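You operate a simulated robot arm through the tools that you are given. There is no shell and no other tool.

You run a simulated robot arm. Do the job below in one go: nothing can be reset, and whatever is moved stays where it is left.

Task
Put the mixer's lever to rest, close the feed, then clear the empty tin marked fine and switch off.
Fine: the tin goes on the free square; the full tin stays. Set down upright: what you pick out.

It is judged by the outcome, as a careful person would: the job done as asked, and still so three seconds after it is handed in. It fails if anything else is knocked over, pushed out of place, dropped, spilled or broken.

Robot
A 6-joint arm with a two-finger gripper, fixed in place. Base frame: the origin is at the foot of the arm, x ahead of it, y to its left, z up; the work surface is at about z = 930. Readings come in mm, degrees, newtons and seconds.
Its first joint turns from -166.0 to 166.0 degrees. Payload 1.71 kg.
The tool frame sits at the grasp point between the pads (the TCP): z along the fingers, y along the line on which they close. The tips reach 20 mm beyond it. Largest opening 96 mm; the body of the gripper starts 113 mm behind the TCP.
Orientation is that of the tool frame in the base frame, as a unit quaternion [x, y, z, w]. With the fingers straight down and closing along the base's y, the tool's x points along the base's -x, its y along +y and its z along -z.

Tools
- The arm moves only by the tool nudge_tool. Its argument "increments" is a list of rows, each a list of 7 numbers: the closure in counts, from 0 (fully open) to 255 (shut), then the shift along the tool's x, y, z in mm, then the turn, a rotation vector about the tool's x, y, z in degrees. In form: [[grip, x, y, z, wx, wy, wz], ...]. A call has 1 to 20 rows; each row shifts and turns the commanded pose from where the row before left it, along the tool's axes as they then stand. Rows are played at 5 a second. More than 50 mm and 8.6 degrees between two rows, or a gripper value outside its range, and nothing of the call is played. Where a pose cannot be reached the arm comes as near as it can. A force on the tool above 60 N (or 10 N above the force at the start of the call, whichever is more), or a blocked arm, ends the call early, and 0.2 s more pass. The fingers move at their own pace (about 45 mm/s each) and stop on an object; they squeeze with about 24 N. The grip force told is the motor's: it shows also when the fingers shut on nothing. Time passes only in rows, and 0.2 s behind the last, so rows that do not move let the fingers close. It gives the time, the measured TCP pose, the force on the tool (base axes), the opening and the grip force at its end, in the units of the frame above (readings bear some noise), with the torque about the TCP (base axes, N m) and any sound that the robot's microphone picked up.
- Cameras (640 x 400 px; columns grow to the right, rows downward): "scene" is fixed at [48.7, -650, 1532.7]; the picture's right is [0.95, -0.33, 0.00], its down [-0.10, -0.30, -0.95] and it looks along [0.31, 0.90, -0.32] (base axes); focal length 363 px, centre (320, 200). "wrist" rides on the gripper at [66, 14, -145] in the tool frame; the picture's right is [-0.21, 0.98, 0.00], its down [-0.88, -0.18, -0.45] and it looks along [-0.44, -0.09, 0.90] (tool axes); focal length 275 px, centre (320, 200). There is no depth. A picture from a camera that has moved, and an enlarged one, comes with that camera's place and axes in the base frame and with its lens.
- capture(camera): a new picture of that camera. No time passes.
- move_column(by): slides the trunk up (or, below 0, down) by that many mm; the arm rides with it, the base frame stays. It gives what a move gives, with no picture.
- enlarge(camera, box): a new picture of the part [left, top, right, bottom] of that camera's present view, enlarged. No time passes.
- job_done(): hands the job in; it is judged then, once.

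Nothing tells you positions but the pictures and the camera data. Unless the task says otherwise, let go and move clear before handing in.

The tools are called after "Call:" as a command line: name --pt "numbers of a row" for each row, then --argument value for the rest, lists and objects as JSON in quotes. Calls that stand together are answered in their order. nudge_tool: Moves the arm, as the interface text tells. Its arguments: {"type":"object","properties":{"increments":{"type":"array","items":{"type":"array","items":{"type":"number"}}}},"required":["increments"]} The other tools are called the same way: move_column (by) slides the trunk up or down; capture (camera) takes a picture; enlarge (camera, box) takes an enlarged picture of a part of a camera's view; job_done () hands the job in.

At the start:

```text
time: 0.0
ee_pos: [427.7, 613.4, 1257.5]
tcp_rot: [0.0, 1.0, 0.0, -0.001]
ft_force: [0.0, -0.8, 0.1]
ft_torque: [0.03, 0.03, 0.0]
grip_width: 96.1
grip_force: 0.0
trunk travel left (down, up): [-200.0, 190.0]
```

scene: 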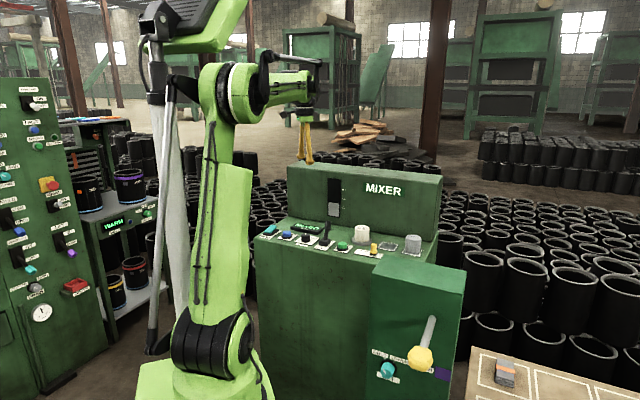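
wrist: 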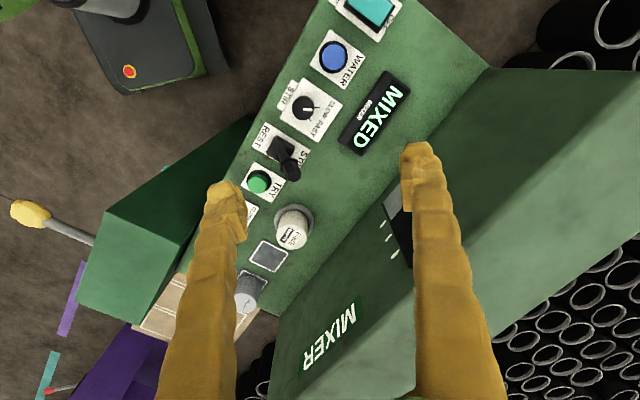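

I see a mixer panel with several controls, a side box with a yellow-knobbed lever, and shelves of tins. I'll enlarge the views to read the labels before moving.

Call:
enlarge --camera "scene" --box '[250, 160, 450, 285]'

Call:
enlarge --camera "scene" --box '[350, 270, 640, 400]'

Call:
enlarge --camera "scene" --box '[0, 70, 200, 340]'

Call:
enlarge --camera "wrist" --box '[200, 0, 420, 160]'

Call:
enlarge --camera "wrist" --box '[200, 120, 420, 320]'

Call:
enlarge --camera "wrist" --box '[0, 160, 240, 400]'

```text
3.20 times, centred on (350, 222) of scene
camera zoom: at [48.7, -650.0, 1532.7], right [0.95, -0.33, 0.0], down [-0.1, -0.3, -0.95], along [0.31, 0.9, -0.32], focal length 1161 px, centre (224, 128)
```

zoom: 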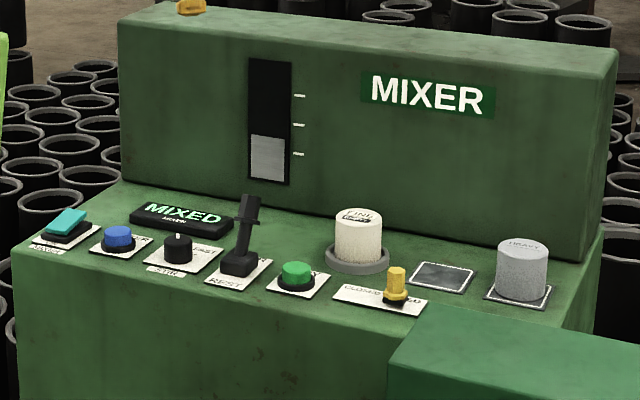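

```text
2.21 times, centred on (495, 335) of scene
camera zoom: at [48.7, -650.0, 1532.7], right [0.95, -0.33, 0.0], down [-0.1, -0.3, -0.95], along [0.31, 0.9, -0.32], focal length 801 px, centre (-66, -98)
```

zoom: 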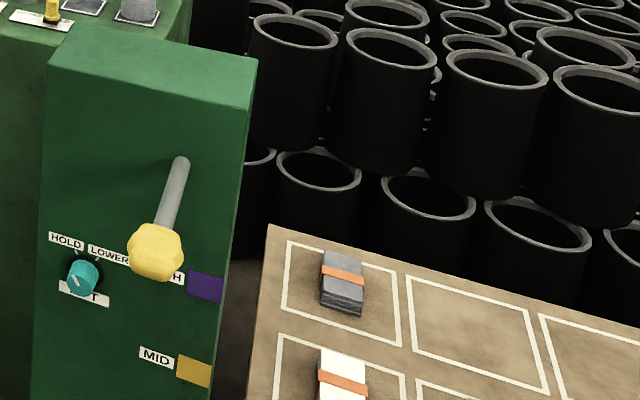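

```text
1.48 times, centred on (100, 205) of scene
camera zoom: at [48.7, -650.0, 1532.7], right [0.95, -0.33, 0.0], down [-0.1, -0.3, -0.95], along [0.31, 0.9, -0.32], focal length 538 px, centre (646, 193)
```

zoom: 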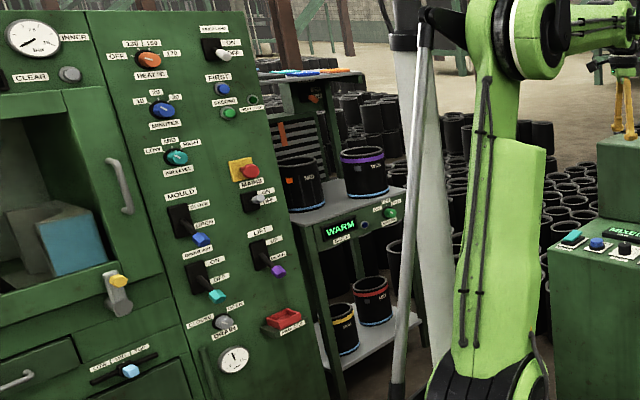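

```text
2.50 times, centred on (310, 80) of wrist
camera zoom: at [361.9, 626.5, 1401.4], right [0.21, 0.98, 0.0], down [0.88, -0.18, 0.44], along [0.43, -0.09, -0.9], focal length 688 px, centre (345, 500)
```

zoom: 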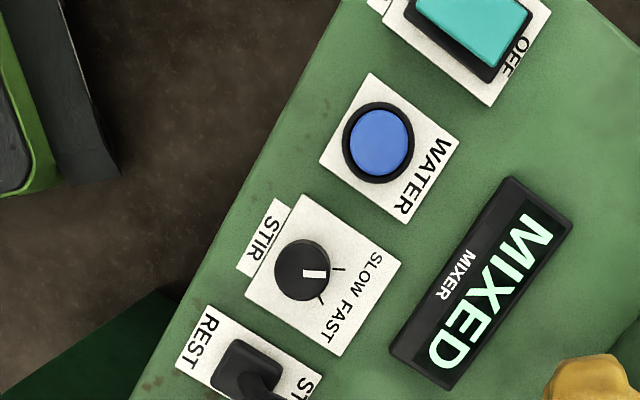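

```text
2.00 times, centred on (310, 220) of wrist
camera zoom: at [361.9, 626.5, 1401.4], right [0.21, 0.98, 0.0], down [0.88, -0.18, 0.44], along [0.43, -0.09, -0.9], focal length 551 px, centre (340, 160)
```

zoom: 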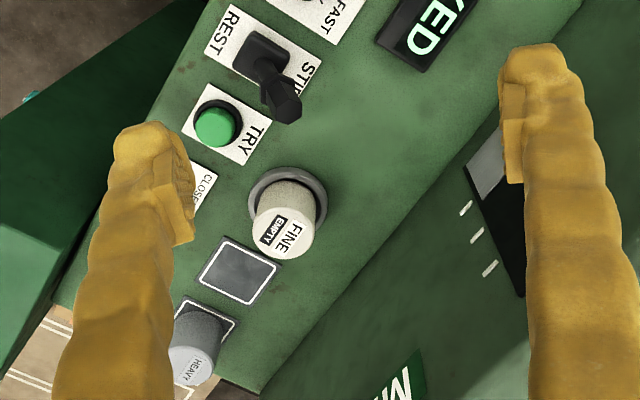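

```text
1.67 times, centred on (120, 280) of wrist
camera zoom: at [361.9, 626.5, 1401.4], right [0.21, 0.98, 0.0], down [0.88, -0.18, 0.44], along [0.43, -0.09, -0.9], focal length 459 px, centre (653, 67)
```

zoom: 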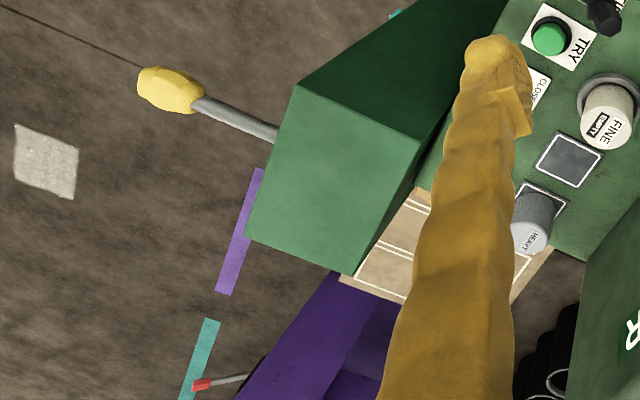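

The black REST/STIR lever, green TRY button, yellow feed control and the FINE tin (about x 624, y 522) all sit on a panel turned roughly 45° to the base. I'll turn the tool to match the panel and look at the feed control from closer.

Call:
nudge_tool --pt "0 0 0 0 0 0 7.667" --pt "0 0 0 0 0 0 7.667" --pt "0 0 0 0 0 0 7.667" --pt "0 0 0 0 0 0 7.667" --pt "0 0 0 0 0 0 7.667" --pt "0 0 0 0 0 0 7.667" --pt "0 -34.5 0.9 21.4 0 0 0" --pt "0 -34.5 0.9 21.4 0 0 0" --pt "0 -34.5 0.9 21.4 0 0 0" --pt "0 -34.5 0.9 21.4 0 0 0" --pt "0 -34.5 0.9 21.4 0 0 0"

Call:
capture --camera "wrist"

Call:
capture --camera "scene"

```text
time: 2.4
ee_pos: [534.6, 492.1, 1156.9]
tcp_rot: [0.39, 0.921, 0.003, 0.006]
ft_force: [0.7, -0.4, -0.6]
ft_torque: [-0.01, -0.01, 0.04]
grip_width: 96.2
grip_force: 0.1
trunk travel left (down, up): [-200.0, 190.0]
```

```text
taken
camera wrist: at [495.8, 548.3, 1300.4], right [0.85, 0.53, 0.01], down [0.47, -0.76, 0.45], along [0.25, -0.38, -0.89], focal length 275 px, centre (320, 200)
```

wrist: 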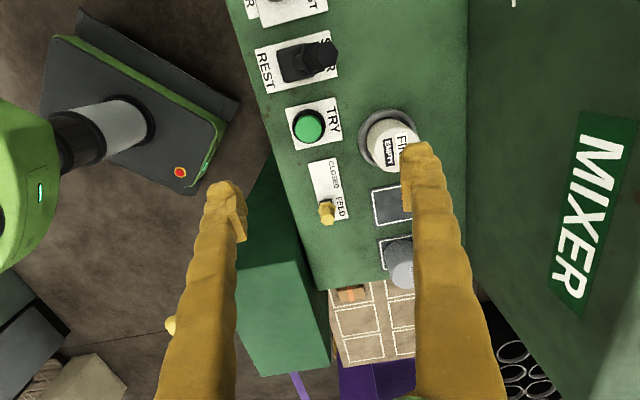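

```text
taken
```

scene: 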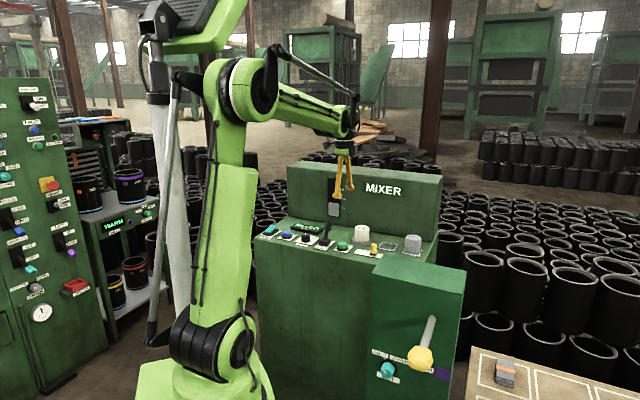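

The arm was still settling. I'll let it come to rest and zoom in on the feed control and tin.

Call:
nudge_tool --pt "0 0 0 0 0 0 0" --pt "0 0 0 0 0 0 0" --pt "0 0 0 0 0 0 0"

Call:
enlarge --camera "wrist" --box '[230, 100, 430, 225]'

Call:
enlarge --camera "wrist" --box '[210, 0, 410, 125]'

Call:
enlarge --camera "wrist" --box '[230, 150, 430, 275]'

Call:
enlarge --camera "scene" --box '[310, 215, 430, 275]'

Call:
enlarge --camera "scene" --box '[250, 190, 350, 260]'

```text
time: 3.2
ee_pos: [533.1, 493.3, 1156.7]
tcp_rot: [0.392, 0.92, 0.003, 0.007]
ft_force: [-0.2, 0.0, -0.2]
ft_torque: [0.02, 0.02, -0.01]
grip_width: 95.8
grip_force: 0.0
trunk travel left (down, up): [-200.0, 190.0]
```

```text
3.20 times, centred on (330, 162) of wrist
camera zoom: at [495.9, 548.4, 1300.7], right [0.85, 0.53, 0.01], down [0.47, -0.76, 0.45], along [0.25, -0.38, -0.89], focal length 881 px, centre (288, 320)
```

zoom: 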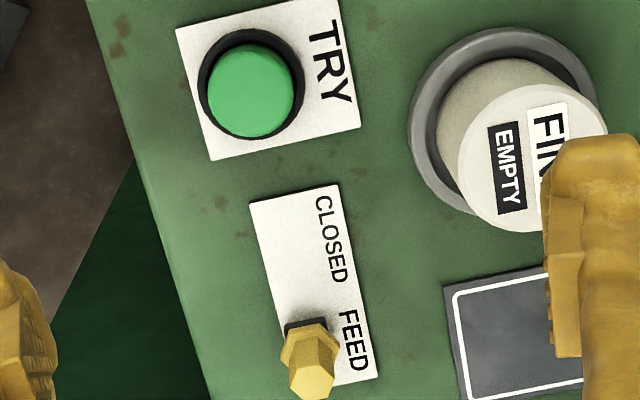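

```text
3.20 times, centred on (310, 62) of wrist
camera zoom: at [495.9, 548.4, 1300.7], right [0.85, 0.53, 0.01], down [0.47, -0.76, 0.45], along [0.25, -0.38, -0.89], focal length 881 px, centre (352, 640)
```

zoom: 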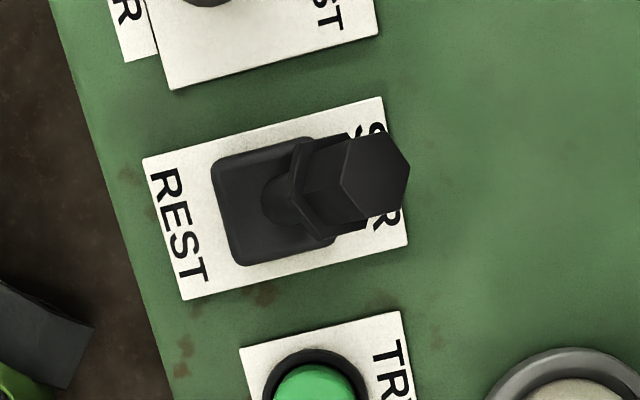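

```text
3.20 times, centred on (330, 212) of wrist
camera zoom: at [495.9, 548.4, 1300.7], right [0.85, 0.53, 0.01], down [0.47, -0.76, 0.45], along [0.25, -0.38, -0.89], focal length 881 px, centre (288, 160)
```

zoom: 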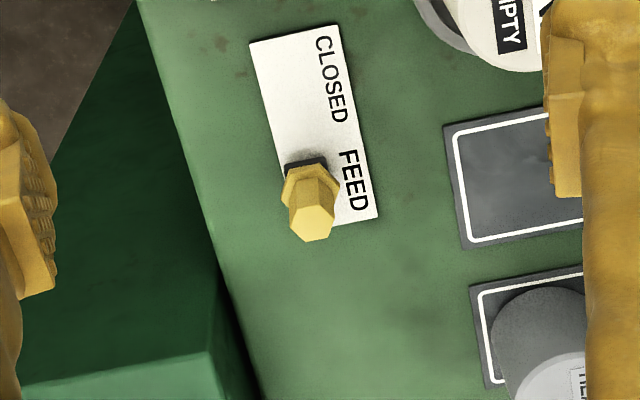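

```text
5.33 times, centred on (370, 245) of scene
camera zoom: at [48.7, -650.0, 1532.7], right [0.95, -0.33, 0.0], down [-0.1, -0.3, -0.95], along [0.31, 0.9, -0.32], focal length 1935 px, centre (53, -40)
```

zoom: 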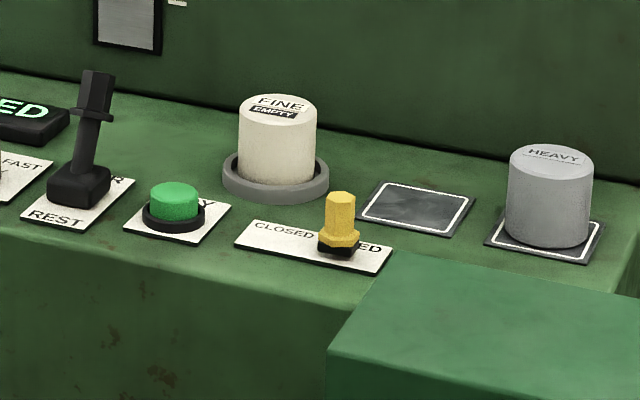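

```text
5.71 times, centred on (300, 225) of scene
camera zoom: at [48.7, -650.0, 1532.7], right [0.95, -0.33, 0.0], down [-0.1, -0.3, -0.95], along [0.31, 0.9, -0.32], focal length 2073 px, centre (434, 57)
```

zoom: 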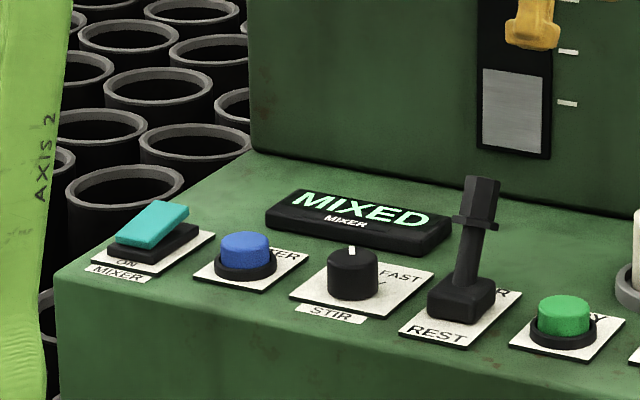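

The feed control is a yellow knob at the FEED end of a CLOSED–FEED slot. The REST/STIR lever leans back toward STIR, with its tip at about (501, 556, 1003). I'll close the fingers and move to a point behind the lever, staying high for now.

Call:
nudge_tool --pt "255 22.4 18.5 0 0 0 0" --pt "255 22.4 18.5 0 0 0 0" --pt "255 22.4 18.5 10 0 0 0" --pt "255 0 0 30 0 0 0" --pt "255 0 0 0 0 0 0" --pt "255 0 0 0 0 0 0" --pt "255 0 0 0 0 0 0"

Call:
capture --camera "wrist"

```text
time: 4.8
ee_pos: [527.4, 578.5, 1116.2]
tcp_rot: [0.391, 0.92, 0.003, 0.006]
ft_force: [-1.1, 0.5, 0.2]
ft_torque: [0.0, -0.02, 0.02]
grip_width: 0.0
grip_force: 23.4
trunk travel left (down, up): [-200.0, 190.0]
```

```text
taken
camera wrist: at [489.6, 635.0, 1261.4], right [0.85, 0.53, 0.01], down [0.47, -0.76, 0.45], along [0.25, -0.38, -0.89], focal length 275 px, centre (320, 200)
```

wrist: 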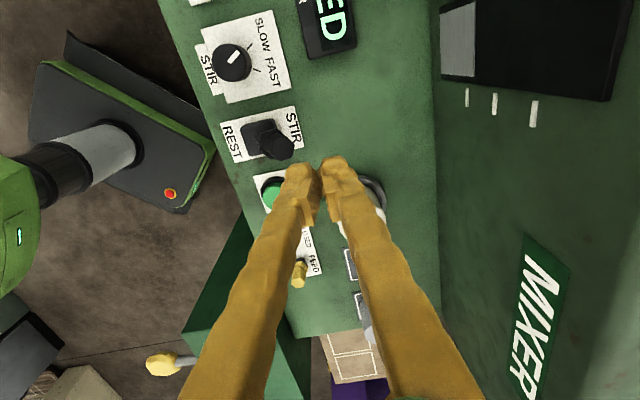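

The closed fingers are now behind the lever with roughly 16 mm of clearance. I'll go straight down and check the height against the lever.

Call:
nudge_tool --pt "255 0 0 30 0 0 0" --pt "255 0 0 30 0 0 0" --pt "255 0 0 30 0 0 0" --pt "255 0 0 25 0 0 0" --pt "255 0 0 0 0 0 0" --pt "255 0 0 0 0 0 0"

Call:
enlarge --camera "scene" --box '[270, 170, 400, 260]'

Call:
capture --camera "wrist"

```text
time: 6.2
ee_pos: [528.8, 579.0, 1003.6]
tcp_rot: [0.391, 0.921, 0.003, 0.006]
ft_force: [-0.3, -0.5, 0.3]
ft_torque: [-0.01, 0.01, 0.02]
grip_width: 0.0
grip_force: 23.6
trunk travel left (down, up): [-200.0, 190.0]
```

```text
4.44 times, centred on (335, 215) of scene
camera zoom: at [48.7, -650.0, 1532.7], right [0.95, -0.33, 0.0], down [-0.1, -0.3, -0.95], along [0.31, 0.9, -0.32], focal length 1612 px, centre (253, 133)
```

zoom: 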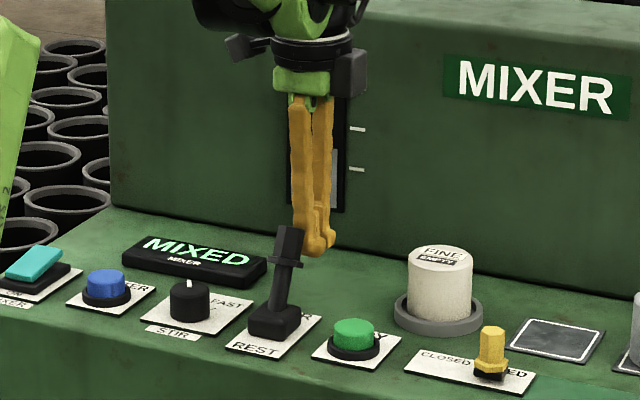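

```text
taken
camera wrist: at [490.9, 636.0, 1146.7], right [0.85, 0.53, 0.01], down [0.47, -0.76, 0.45], along [0.25, -0.38, -0.89], focal length 275 px, centre (320, 200)
```

wrist: 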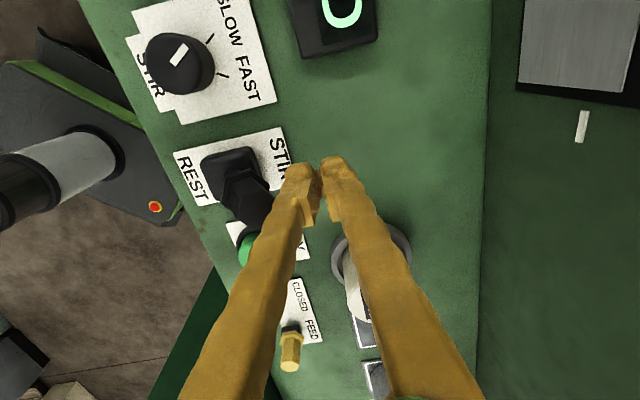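

The finger is lined up behind the lever. I'll lower slightly and drag the lever forward toward REST.

Call:
nudge_tool --pt "255 2 0 10 0 0 0" --pt "255 0 -8 0 0 0 0" --pt "255 0 -8 0 0 0 0" --pt "255 0 -7 0 0 0 0" --pt "255 0 -7 0 0 0 0" --pt "255 0 -7 0 0 0 0" --pt "255 0 -7 0 0 0 0" --pt "255 0 -6 0 0 0 0" --pt "255 0 0 0 0 0 0"

Call:
enlarge --camera "scene" --box '[270, 170, 400, 260]'

Call:
capture --camera "wrist"

```text
time: 8.2
ee_pos: [492.7, 546.5, 991.2]
tcp_rot: [0.39, 0.921, 0.003, 0.006]
ft_force: [-0.5, -0.2, -0.1]
ft_torque: [-0.01, 0.0, 0.01]
grip_width: 0.2
grip_force: 24.0
trunk travel left (down, up): [-200.0, 190.0]
```

```text
4.44 times, centred on (335, 215) of scene
camera zoom: at [48.7, -650.0, 1532.7], right [0.95, -0.33, 0.0], down [-0.1, -0.3, -0.95], along [0.31, 0.9, -0.32], focal length 1612 px, centre (253, 133)
```

zoom: 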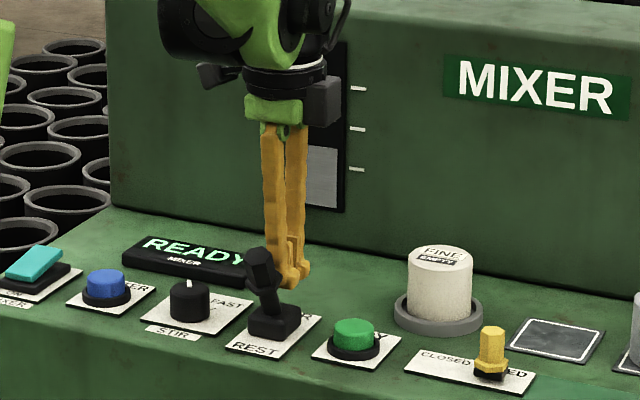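

```text
taken
camera wrist: at [453.9, 602.1, 1135.9], right [0.85, 0.53, 0.01], down [0.47, -0.76, 0.45], along [0.25, -0.38, -0.89], focal length 275 px, centre (320, 200)
```

wrist: 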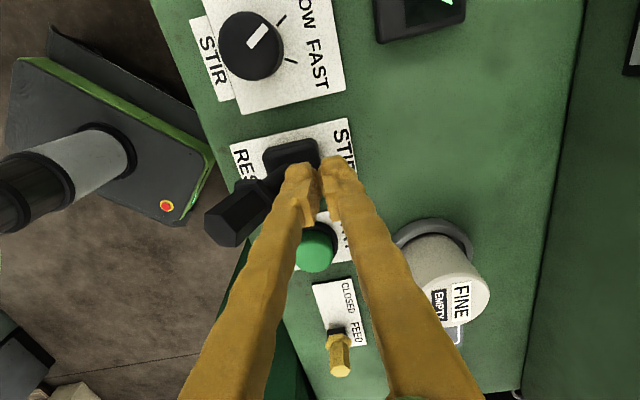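

The lever has snapped forward to REST and the display now shows READY. Next I'll lift and move to the FEED side of the yellow knob, at about (635, 367).

Call:
nudge_tool --pt "255 0 4 -10 0 0 0" --pt "255 0 0 -35 0 0 0" --pt "255 0 0 -35 0 0 0" --pt "255 -37.9 -4.3 0 0 0 0" --pt "255 -37.9 -4.3 0 0 0 0" --pt "255 -37.9 -4.3 0 0 0 0" --pt "255 -37.9 -4.3 0 0 0 0" --pt "255 -37.9 -4.3 0 0 0 0" --pt "255 -37.9 -4.3 0 0 0 0" --pt "255 0 0 30 0 0 0" --pt "255 0 0 0 0 0 0" --pt "255 0 0 0 0 0 0"

Call:
capture --camera "scene"

Call:
enlarge --camera "scene" --box '[280, 190, 440, 280]'

Call:
capture --camera "wrist"

```text
time: 10.8
ee_pos: [634.0, 367.1, 1042.9]
tcp_rot: [0.391, 0.92, 0.003, 0.006]
ft_force: [0.5, -0.7, 0.2]
ft_torque: [0.03, -0.04, -0.01]
grip_width: 0.0
grip_force: 24.0
trunk travel left (down, up): [-200.0, 190.0]
```

```text
taken
```

scene: 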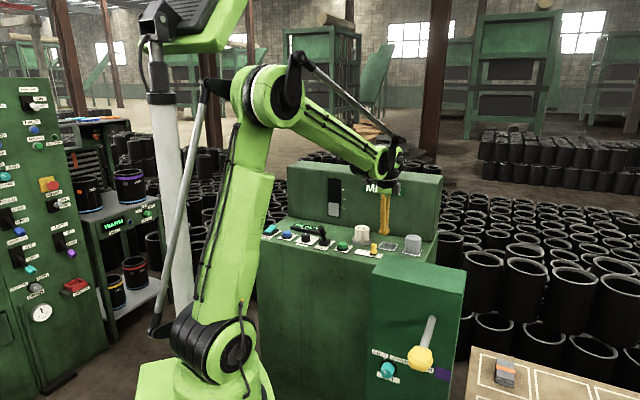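

```text
4.00 times, centred on (360, 235) of scene
camera zoom: at [48.7, -650.0, 1532.7], right [0.95, -0.33, 0.0], down [-0.1, -0.3, -0.95], along [0.31, 0.9, -0.32], focal length 1451 px, centre (160, 60)
```

zoom: 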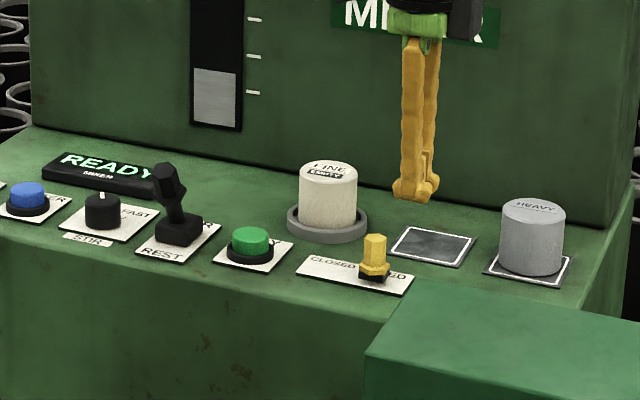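

```text
taken
camera wrist: at [596.2, 423.2, 1187.9], right [0.85, 0.53, 0.01], down [0.47, -0.76, 0.45], along [0.25, -0.38, -0.89], focal length 275 px, centre (320, 200)
```

wrist: 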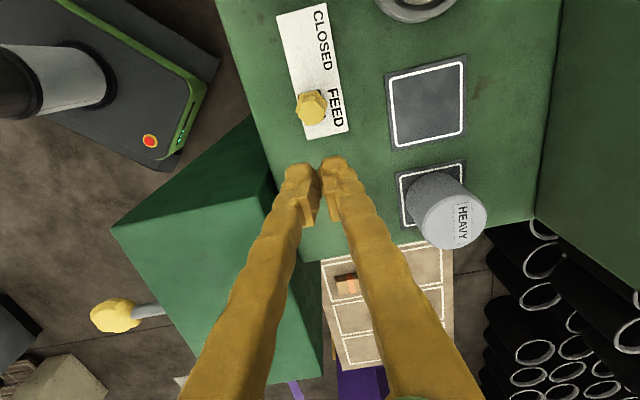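

The finger is in line with the knob along the slot, about 37 mm to its FEED side. I'll descend and push toward CLOSED.

Call:
nudge_tool --pt "255 0 0 30 0 0 0" --pt "255 0 0 30 0 0 0" --pt "255 0 0.5 11 0 0 0" --pt "255 0 0 0 0 0 0" --pt "255 8 0 0 0 0 0" --pt "255 6 0 0 0 0 0" --pt "255 6 0 0 0 0 0" --pt "255 6 0 0 0 0 0" --pt "255 6 0 0 0 0 0" --pt "255 6 0 0 0 0 0" --pt "255 0 0 0 0 0 0"

Call:
enlarge --camera "scene" --box '[310, 215, 430, 275]'

Call:
capture --camera "wrist"

```text
time: 13.2
ee_pos: [608.5, 395.3, 973.4]
tcp_rot: [0.392, 0.92, 0.003, 0.006]
ft_force: [0.0, -0.2, -0.2]
ft_torque: [-0.01, -0.03, 0.01]
grip_width: 0.1
grip_force: 24.0
trunk travel left (down, up): [-200.0, 190.0]
```

```text
5.33 times, centred on (370, 245) of scene
camera zoom: at [48.7, -650.0, 1532.7], right [0.95, -0.33, 0.0], down [-0.1, -0.3, -0.95], along [0.31, 0.9, -0.32], focal length 1935 px, centre (53, -40)
```

zoom: 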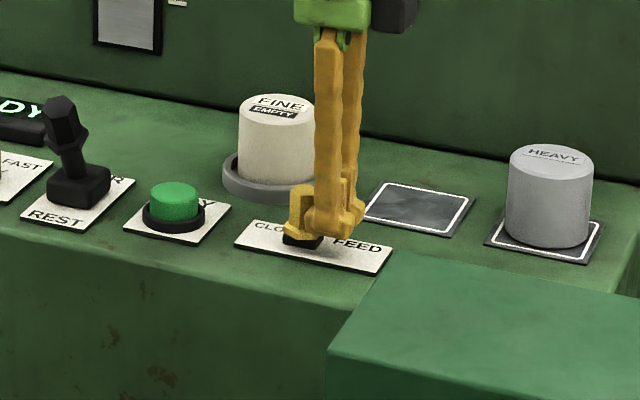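

```text
taken
camera wrist: at [570.9, 451.0, 1116.4], right [0.85, 0.53, 0.01], down [0.47, -0.76, 0.45], along [0.25, -0.38, -0.89], focal length 275 px, centre (320, 200)
```

wrist: 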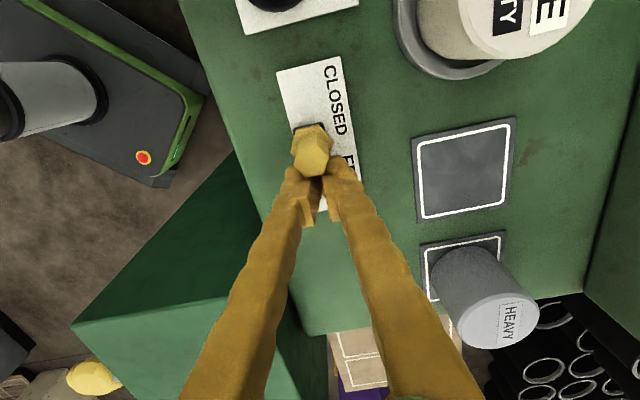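

The knob is sliding and is about halfway along the slot. I'll keep pushing in small steps toward CLOSED.

Call:
nudge_tool --pt "255 5 0 0 0 0 0" --pt "255 4 0 0 0 0 0" --pt "255 3 0 0 0 0 0" --pt "255 3 0 0 0 0 0" --pt "255 0 0 0 0 0 0"

Call:
enlarge --camera "scene" --box '[310, 215, 430, 275]'

Call:
capture --camera "wrist"

```text
time: 14.4
ee_pos: [599.4, 405.6, 972.2]
tcp_rot: [0.391, 0.921, 0.003, 0.006]
ft_force: [-0.2, -0.6, 1.0]
ft_torque: [-0.02, -0.01, -0.03]
grip_width: 0.2
grip_force: 23.6
trunk travel left (down, up): [-200.0, 190.0]
```

```text
5.33 times, centred on (370, 245) of scene
camera zoom: at [48.7, -650.0, 1532.7], right [0.95, -0.33, 0.0], down [-0.1, -0.3, -0.95], along [0.31, 0.9, -0.32], focal length 1935 px, centre (53, -40)
```

zoom: 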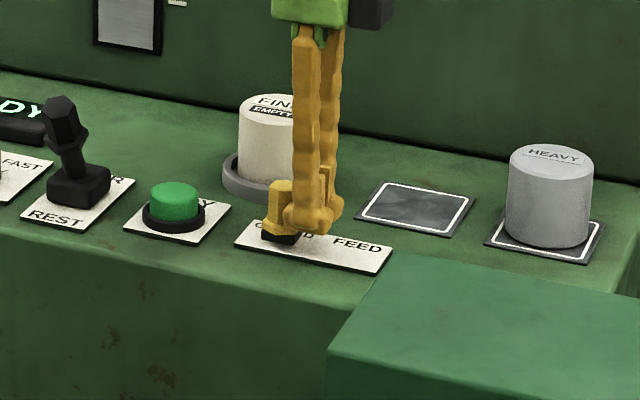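

```text
taken
camera wrist: at [560.4, 461.7, 1116.2], right [0.85, 0.53, 0.01], down [0.47, -0.76, 0.45], along [0.25, -0.38, -0.89], focal length 275 px, centre (320, 200)
```

wrist: 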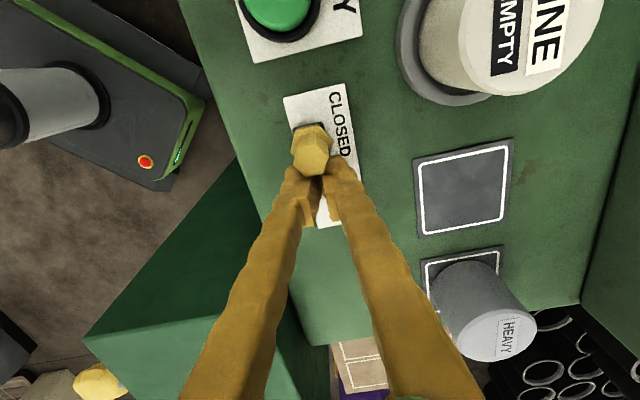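

The knob is now in the CLOSED half with no stop felt yet. I'll keep pushing gently until it reaches the end.

Call:
nudge_tool --pt "255 3 0 0 0 0 0" --pt "255 3 0 0 0 0 0" --pt "255 2 0 0 0 0 0" --pt "255 0 0 0 0 0 0"

Call:
enlarge --camera "scene" --box '[310, 215, 430, 275]'

Call:
capture --camera "wrist"

```text
time: 15.4
ee_pos: [594.0, 405.1, 976.8]
tcp_rot: [0.396, 0.918, 0.005, 0.018]
ft_force: [111.3, -24.8, -43.1]
ft_torque: [-1.41, -1.33, -1.2]
grip_width: 1.3
grip_force: 31.4
trunk travel left (down, up): [-200.0, 190.0]
stopped in row 4: the force on the tool passed its limit at 62 N (the readings are from after the stop); the commanded pose is now the measured one
```

```text
5.33 times, centred on (370, 245) of scene
camera zoom: at [48.7, -650.0, 1532.7], right [0.95, -0.33, 0.0], down [-0.1, -0.3, -0.95], along [0.31, 0.9, -0.32], focal length 1935 px, centre (53, -40)
```

zoom: 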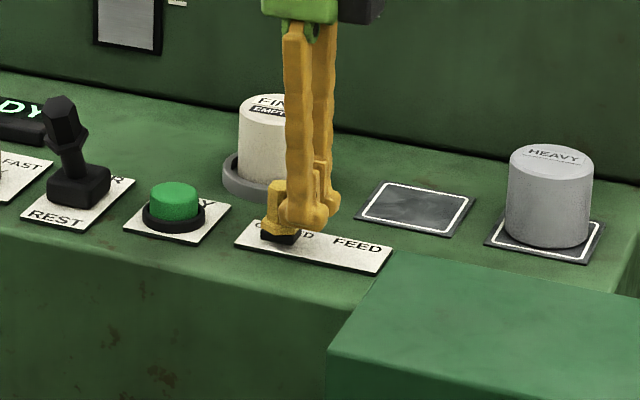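

```text
taken
camera wrist: at [553.6, 461.8, 1119.2], right [0.85, 0.52, 0.03], down [0.45, -0.76, 0.47], along [0.27, -0.38, -0.88], focal length 275 px, centre (320, 200)
```

wrist: 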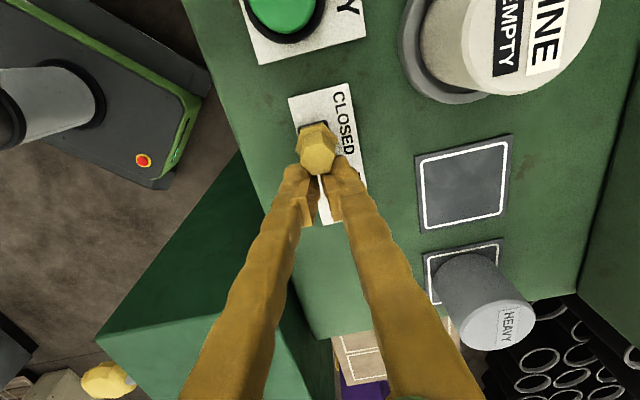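

The knob has hit its stop at CLOSED. I'll back straight off to release the force, then rise clear.

Call:
nudge_tool --pt "255 -4 0 0 0 0 0" --pt "255 -6 0 0 0 0 0" --pt "255 -10 0 0 0 0 0" --pt "255 0 0 -20 0 0 0" --pt "255 0 0 -40 0 0 0" --pt "255 0 0 -40 0 0 0" --pt "255 0 0 -30 0 0 0" --pt "255 0 0 0 0 0 0"

Call:
enlarge --camera "scene" --box '[310, 215, 430, 275]'

Call:
capture --camera "wrist"

```text
time: 17.2
ee_pos: [589.8, 395.5, 1113.4]
tcp_rot: [0.392, 0.92, 0.005, 0.016]
ft_force: [0.7, 0.6, 0.3]
ft_torque: [0.0, -0.03, -0.02]
grip_width: 0.1
grip_force: 29.4
trunk travel left (down, up): [-200.0, 190.0]
```

```text
5.33 times, centred on (370, 245) of scene
camera zoom: at [48.7, -650.0, 1532.7], right [0.95, -0.33, 0.0], down [-0.1, -0.3, -0.95], along [0.31, 0.9, -0.32], focal length 1935 px, centre (53, -40)
```

zoom: 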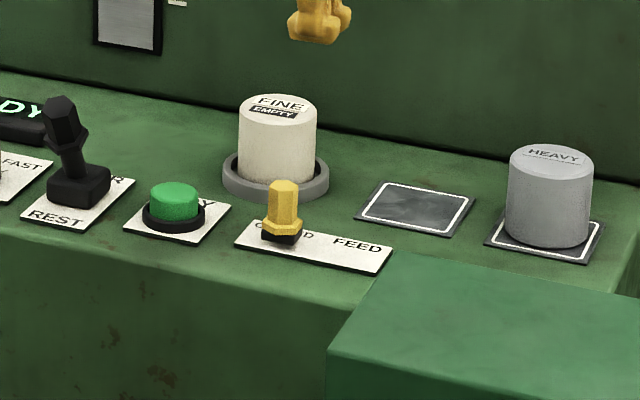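

```text
taken
camera wrist: at [549.8, 450.9, 1255.8], right [0.85, 0.53, 0.03], down [0.46, -0.76, 0.46], along [0.26, -0.38, -0.89], focal length 275 px, centre (320, 200)
```

wrist: 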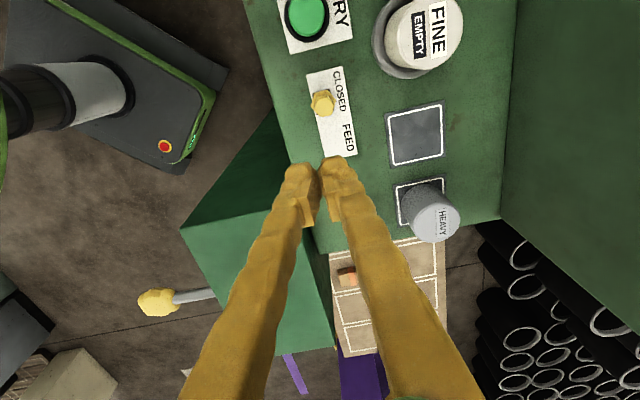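

The feed is closed. Now I'll open the fingers, straighten the small tool tilt, and move above the FINE tin at about (625, 523).

Call:
nudge_tool --pt "0 0 0 0 1.25 1.46 0" --pt "0 16.9 28.5 0 0 0 0" --pt "0 16.9 28.5 0 0 0 0" --pt "0 16.9 28.5 0 0 0 0" --pt "0 16.9 28.5 0 0 0 0" --pt "0 0 0 0 0 0 0" --pt "0 0 0 0 0 0 0" --pt "0 0 0 0 0 0 0"

Call:
capture --camera "wrist"

Call:
enlarge --camera "scene" --box '[310, 155, 470, 275]'

```text
time: 19.0
ee_pos: [626.6, 522.0, 1112.0]
tcp_rot: [0.392, 0.92, 0.001, 0.0]
ft_force: [0.1, -0.9, 0.3]
ft_torque: [0.01, 0.03, 0.03]
grip_width: 95.8
grip_force: 0.0
trunk travel left (down, up): [-200.0, 190.0]
```

```text
taken
camera wrist: at [590.3, 578.1, 1256.1], right [0.85, 0.53, 0.0], down [0.47, -0.76, 0.44], along [0.23, -0.38, -0.9], focal length 275 px, centre (320, 200)
```

wrist: 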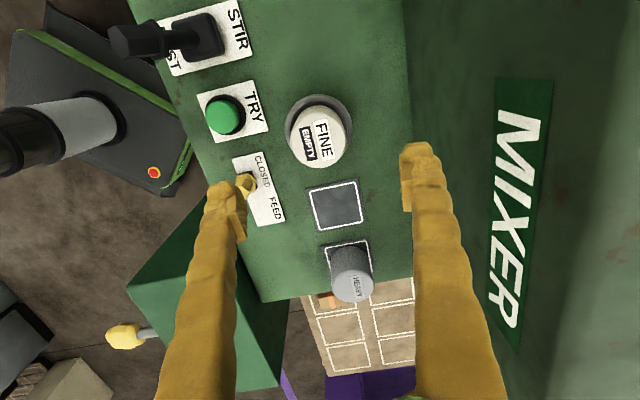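

```text
3.33 times, centred on (390, 215) of scene
camera zoom: at [48.7, -650.0, 1532.7], right [0.95, -0.33, 0.0], down [-0.1, -0.3, -0.95], along [0.31, 0.9, -0.32], focal length 1209 px, centre (87, 150)
```

zoom: 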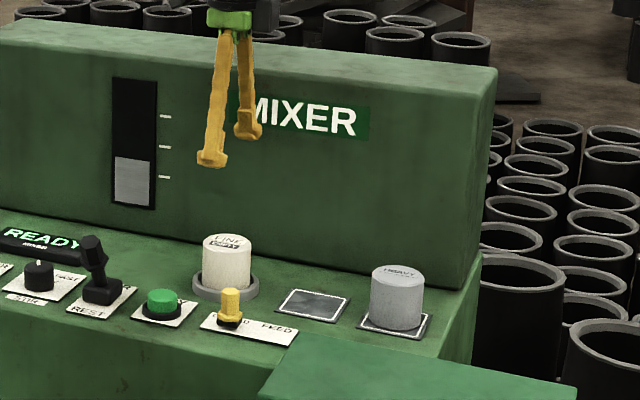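

The open fingers are centred over the FINE tin. I'll go straight down to grasp height with the tips about level with the middle of the tin, before closing.

Call:
nudge_tool --pt "0 0 0 35 0 0 0" --pt "0 0 0 35 0 0 0" --pt "0 0 0 30 0 0 0" --pt "0 0 0 22 0 0 0" --pt "0 0 0 18 0 0 0" --pt "0 0 0 0 0 0 0" --pt "0 0 0 0 0 0 0"

Call:
capture --camera "wrist"

Call:
enlarge --camera "scene" --box '[310, 175, 430, 275]'

```text
time: 20.6
ee_pos: [626.2, 522.7, 971.6]
tcp_rot: [0.393, 0.92, 0.0, -0.001]
ft_force: [1.3, 0.4, 0.4]
ft_torque: [0.02, 0.03, -0.06]
grip_width: 96.1
grip_force: 0.0
trunk travel left (down, up): [-200.0, 190.0]
```

```text
taken
camera wrist: at [590.0, 578.5, 1116.1], right [0.85, 0.53, 0.0], down [0.47, -0.76, 0.44], along [0.23, -0.38, -0.9], focal length 275 px, centre (320, 200)
```

wrist: 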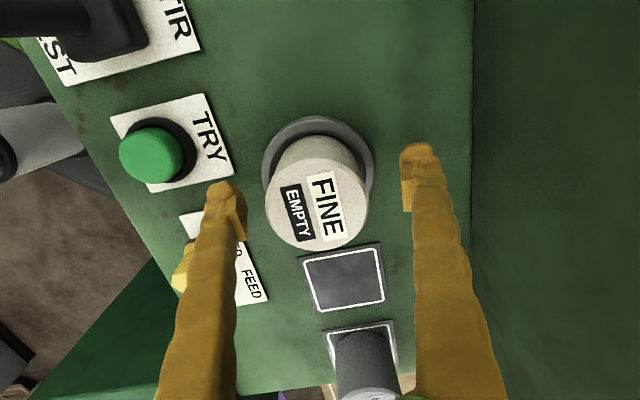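

```text
4.00 times, centred on (370, 225) of scene
camera zoom: at [48.7, -650.0, 1532.7], right [0.95, -0.33, 0.0], down [-0.1, -0.3, -0.95], along [0.31, 0.9, -0.32], focal length 1451 px, centre (120, 100)
```

zoom: 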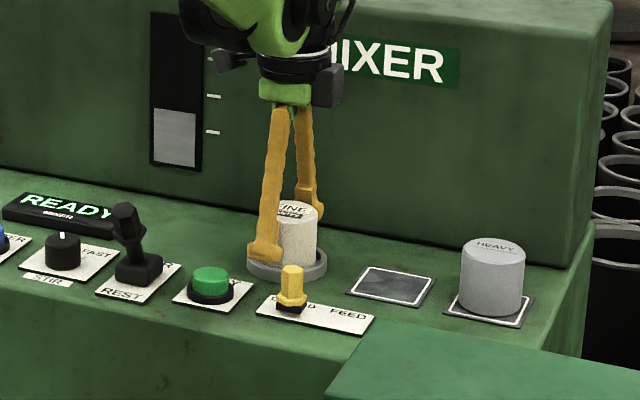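

The tin is centred between the fingers and the tips are above the ring. I'll close on it now.

Call:
nudge_tool --pt "255 0 0 0 0 0 0" --pt "255 0 0 0 0 0 0" --pt "255 0 0 0 0 0 0" --pt "255 0 0 0 0 0 0" --pt "255 0 0 0 0 0 0"

Call:
capture --camera "wrist"

```text
time: 21.8
ee_pos: [625.0, 522.2, 971.7]
tcp_rot: [0.392, 0.92, 0.0, 0.0]
ft_force: [-0.5, 0.3, 2.6]
ft_torque: [-0.01, -0.02, 0.01]
grip_width: 58.5
grip_force: 23.6
trunk travel left (down, up): [-200.0, 190.0]
```

```text
taken
camera wrist: at [590.0, 578.5, 1116.3], right [0.85, 0.53, 0.0], down [0.47, -0.76, 0.44], along [0.23, -0.38, -0.9], focal length 275 px, centre (320, 200)
```

wrist: 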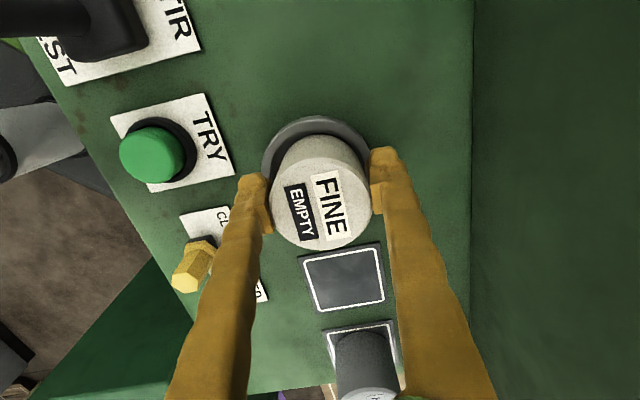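

The tin is held at a 58.5 mm width. I'll lift it straight out of the ring slowly and check it.

Call:
nudge_tool --pt "255 0 0 -5 0 0 0" --pt "255 0 0 -10 0 0 0" --pt "255 0 0 -15 0 0 0" --pt "255 0 0 -15 0 0 0" --pt "255 0 0 -15 0 0 0" --pt "255 0 0 0 0 0 0" --pt "255 0 0 0 0 0 0"

Call:
enlarge --camera "scene" --box '[310, 175, 430, 275]'

Call:
capture --camera "wrist"

```text
time: 23.4
ee_pos: [625.5, 523.2, 1030.8]
tcp_rot: [0.392, 0.92, 0.001, -0.001]
ft_force: [0.2, -0.2, -1.9]
ft_torque: [-0.01, -0.02, 0.0]
grip_width: 58.5
grip_force: 24.1
trunk travel left (down, up): [-200.0, 190.0]
```

```text
4.00 times, centred on (370, 225) of scene
camera zoom: at [48.7, -650.0, 1532.7], right [0.95, -0.33, 0.0], down [-0.1, -0.3, -0.95], along [0.31, 0.9, -0.32], focal length 1451 px, centre (120, 100)
```

zoom: 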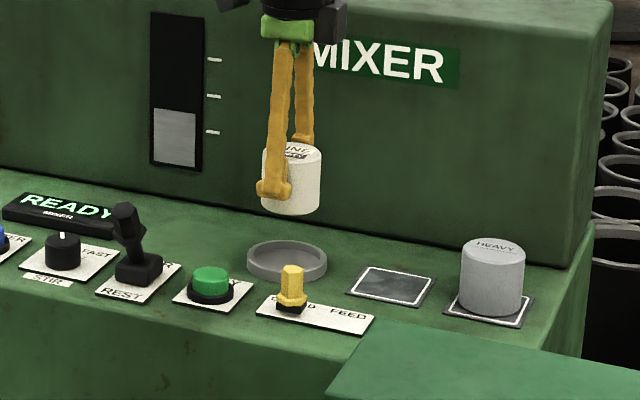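

```text
taken
camera wrist: at [590.2, 578.8, 1176.5], right [0.85, 0.53, 0.0], down [0.47, -0.76, 0.44], along [0.23, -0.38, -0.9], focal length 275 px, centre (320, 200)
```

wrist: 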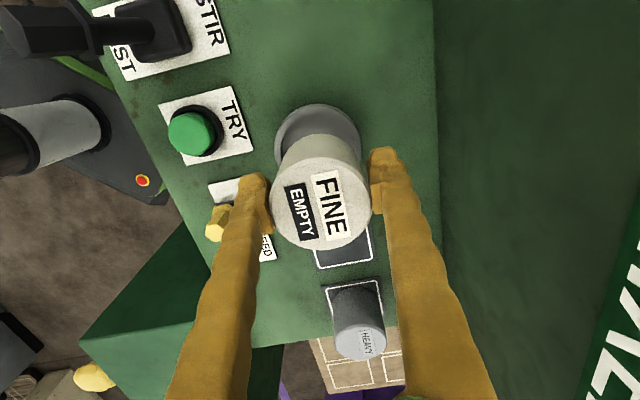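

The tin came out cleanly and hangs upright. I'll carry it over the free square at about (698, 443).

Call:
nudge_tool --pt "255 -22 -0.8 -5 0 0 0" --pt "255 -22 -0.8 0 0 0 0" --pt "255 -22 -0.8 0 0 0 0" --pt "255 -22 -0.5 0 0 0 0" --pt "255 -20 -0.5 0 0 0 0" --pt "255 0 0 0 0 0 0" --pt "255 0 0 0 0 0 0"

Call:
enlarge --camera "scene" --box '[330, 195, 450, 275]'

Call:
capture --camera "wrist"

```text
time: 25.0
ee_pos: [697.1, 442.9, 1036.7]
tcp_rot: [0.392, 0.92, 0.0, 0.0]
ft_force: [-0.5, 0.2, -1.8]
ft_torque: [0.01, -0.01, 0.03]
grip_width: 58.5
grip_force: 24.7
trunk travel left (down, up): [-200.0, 190.0]
```

```text
5.00 times, centred on (390, 235) of scene
camera zoom: at [48.7, -650.0, 1532.7], right [0.95, -0.33, 0.0], down [-0.1, -0.3, -0.95], along [0.31, 0.9, -0.32], focal length 1814 px, centre (-30, 25)
```

zoom: 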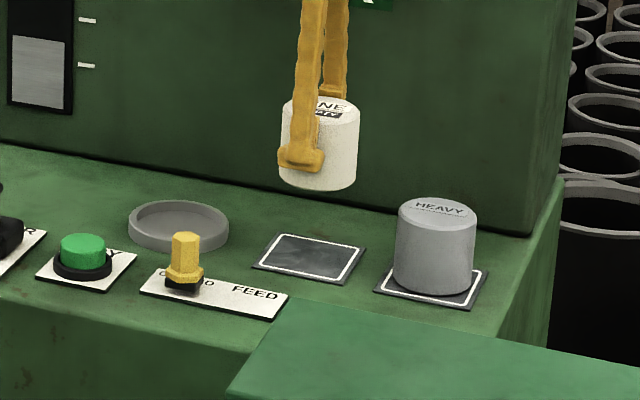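

```text
taken
camera wrist: at [662.0, 498.4, 1181.4], right [0.85, 0.53, 0.0], down [0.47, -0.76, 0.44], along [0.23, -0.38, -0.9], focal length 275 px, centre (320, 200)
```

wrist: 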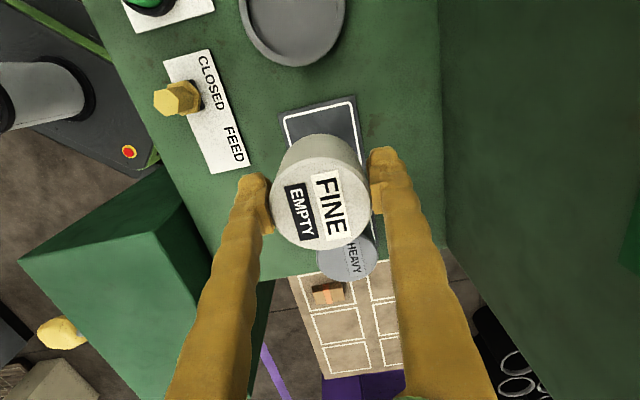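

The tin is nearly over the square, so I'll apply a correction of about 2 mm and lower it to just above the surface.

Call:
nudge_tool --pt "255 -1.2 1.8 15 0 0 0" --pt "255 0 0 20 0 0 0" --pt "255 0 0 15 0 0 0" --pt "255 0 0 0 0 0 0" --pt "255 0 0 0 0 0 0"

Call:
enlarge --camera "scene" --box '[330, 195, 450, 275]'

Call:
capture --camera "wrist"

```text
time: 26.2
ee_pos: [700.4, 441.3, 987.5]
tcp_rot: [0.392, 0.92, 0.001, 0.0]
ft_force: [0.1, -0.1, -2.3]
ft_torque: [-0.02, 0.01, 0.0]
grip_width: 58.4
grip_force: 23.7
trunk travel left (down, up): [-200.0, 190.0]
```

```text
5.00 times, centred on (390, 235) of scene
camera zoom: at [48.7, -650.0, 1532.7], right [0.95, -0.33, 0.0], down [-0.1, -0.3, -0.95], along [0.31, 0.9, -0.32], focal length 1814 px, centre (-30, 25)
```

zoom: 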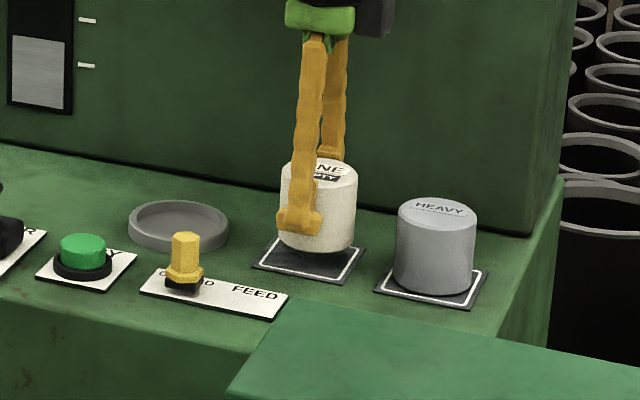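

```text
taken
camera wrist: at [664.2, 498.5, 1131.3], right [0.85, 0.53, 0.0], down [0.47, -0.76, 0.44], along [0.23, -0.38, -0.9], focal length 275 px, centre (320, 200)
```

wrist: 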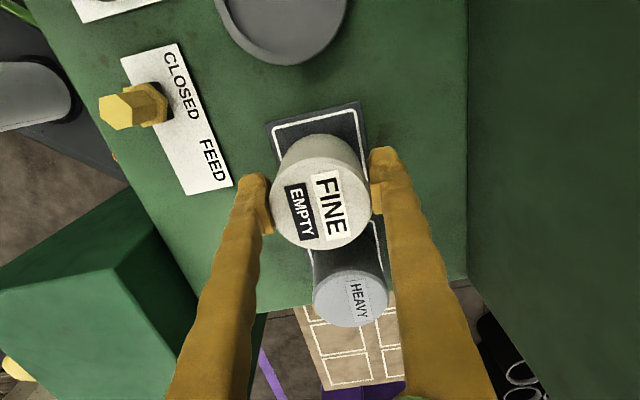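

I'll zoom in tightly to judge the centring on the square before setting the tin down.

Call:
enlarge --camera "scene" --box '[370, 220, 420, 255]'

Call:
enlarge --camera "wrist" --box '[240, 80, 420, 300]'

```text
11.43 times, centred on (395, 238) of scene
camera zoom: at [48.7, -650.0, 1532.7], right [0.95, -0.33, 0.0], down [-0.1, -0.3, -0.95], along [0.31, 0.9, -0.32], focal length 4146 px, centre (-537, -229)
```

zoom: 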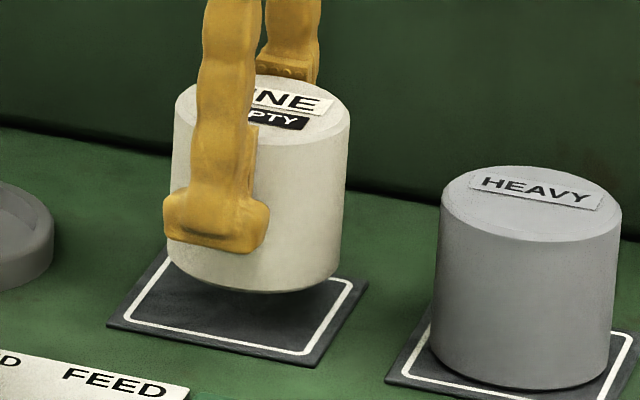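

```text
1.82 times, centred on (330, 190) of wrist
camera zoom: at [664.2, 498.5, 1131.3], right [0.85, 0.53, 0.0], down [0.47, -0.76, 0.44], along [0.23, -0.38, -0.9], focal length 500 px, centre (302, 218)
```

zoom: 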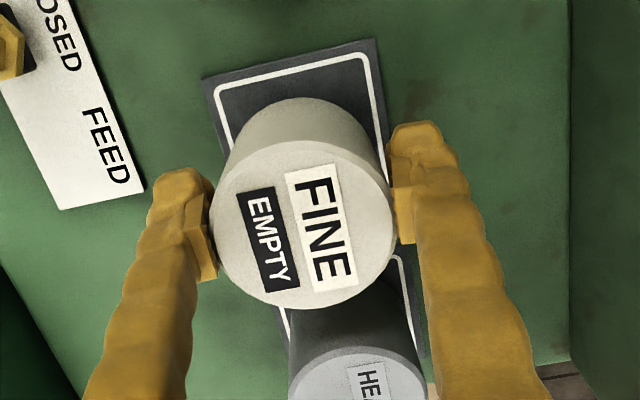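

The tin sits a few millimetres off centre, toward the right in the scene view. I'll shift it about 3.5 mm back along the row and 2 mm toward the wall, then lower in small steps.

Call:
nudge_tool --pt "255 3.5 2 0 0 0 0" --pt "255 0 0 4 0 0 0" --pt "255 0 0 4 0 0 0" --pt "255 0 0 0 0 0 0" --pt "255 0 0 0 0 0 0"

Call:
enlarge --camera "scene" --box '[370, 220, 420, 255]'

Call:
enlarge --camera "wrist" --box '[240, 80, 420, 300]'

```text
time: 27.4
ee_pos: [699.2, 445.3, 978.5]
tcp_rot: [0.392, 0.92, 0.0, -0.001]
ft_force: [0.4, 0.5, -1.6]
ft_torque: [-0.01, -0.01, -0.03]
grip_width: 58.4
grip_force: 24.1
trunk travel left (down, up): [-200.0, 190.0]
```

```text
11.43 times, centred on (395, 238) of scene
camera zoom: at [48.7, -650.0, 1532.7], right [0.95, -0.33, 0.0], down [-0.1, -0.3, -0.95], along [0.31, 0.9, -0.32], focal length 4146 px, centre (-537, -229)
```

zoom: 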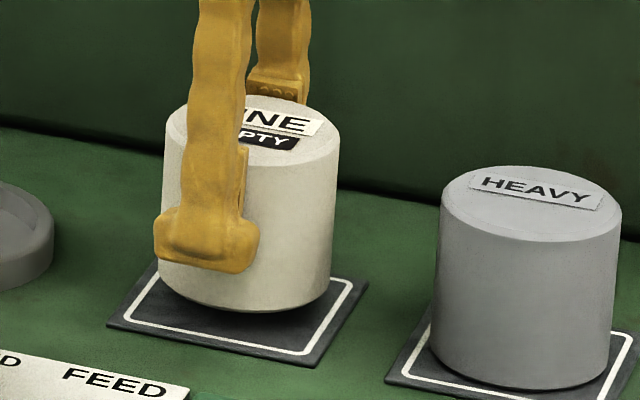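

```text
1.82 times, centred on (330, 190) of wrist
camera zoom: at [663.3, 502.2, 1122.9], right [0.85, 0.53, 0.0], down [0.47, -0.76, 0.44], along [0.23, -0.38, -0.9], focal length 500 px, centre (302, 218)
```

zoom: 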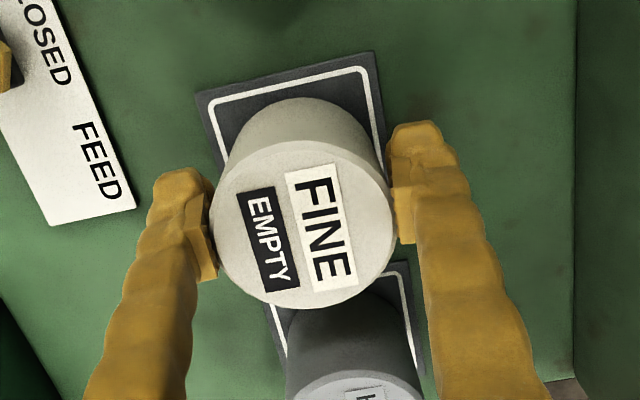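

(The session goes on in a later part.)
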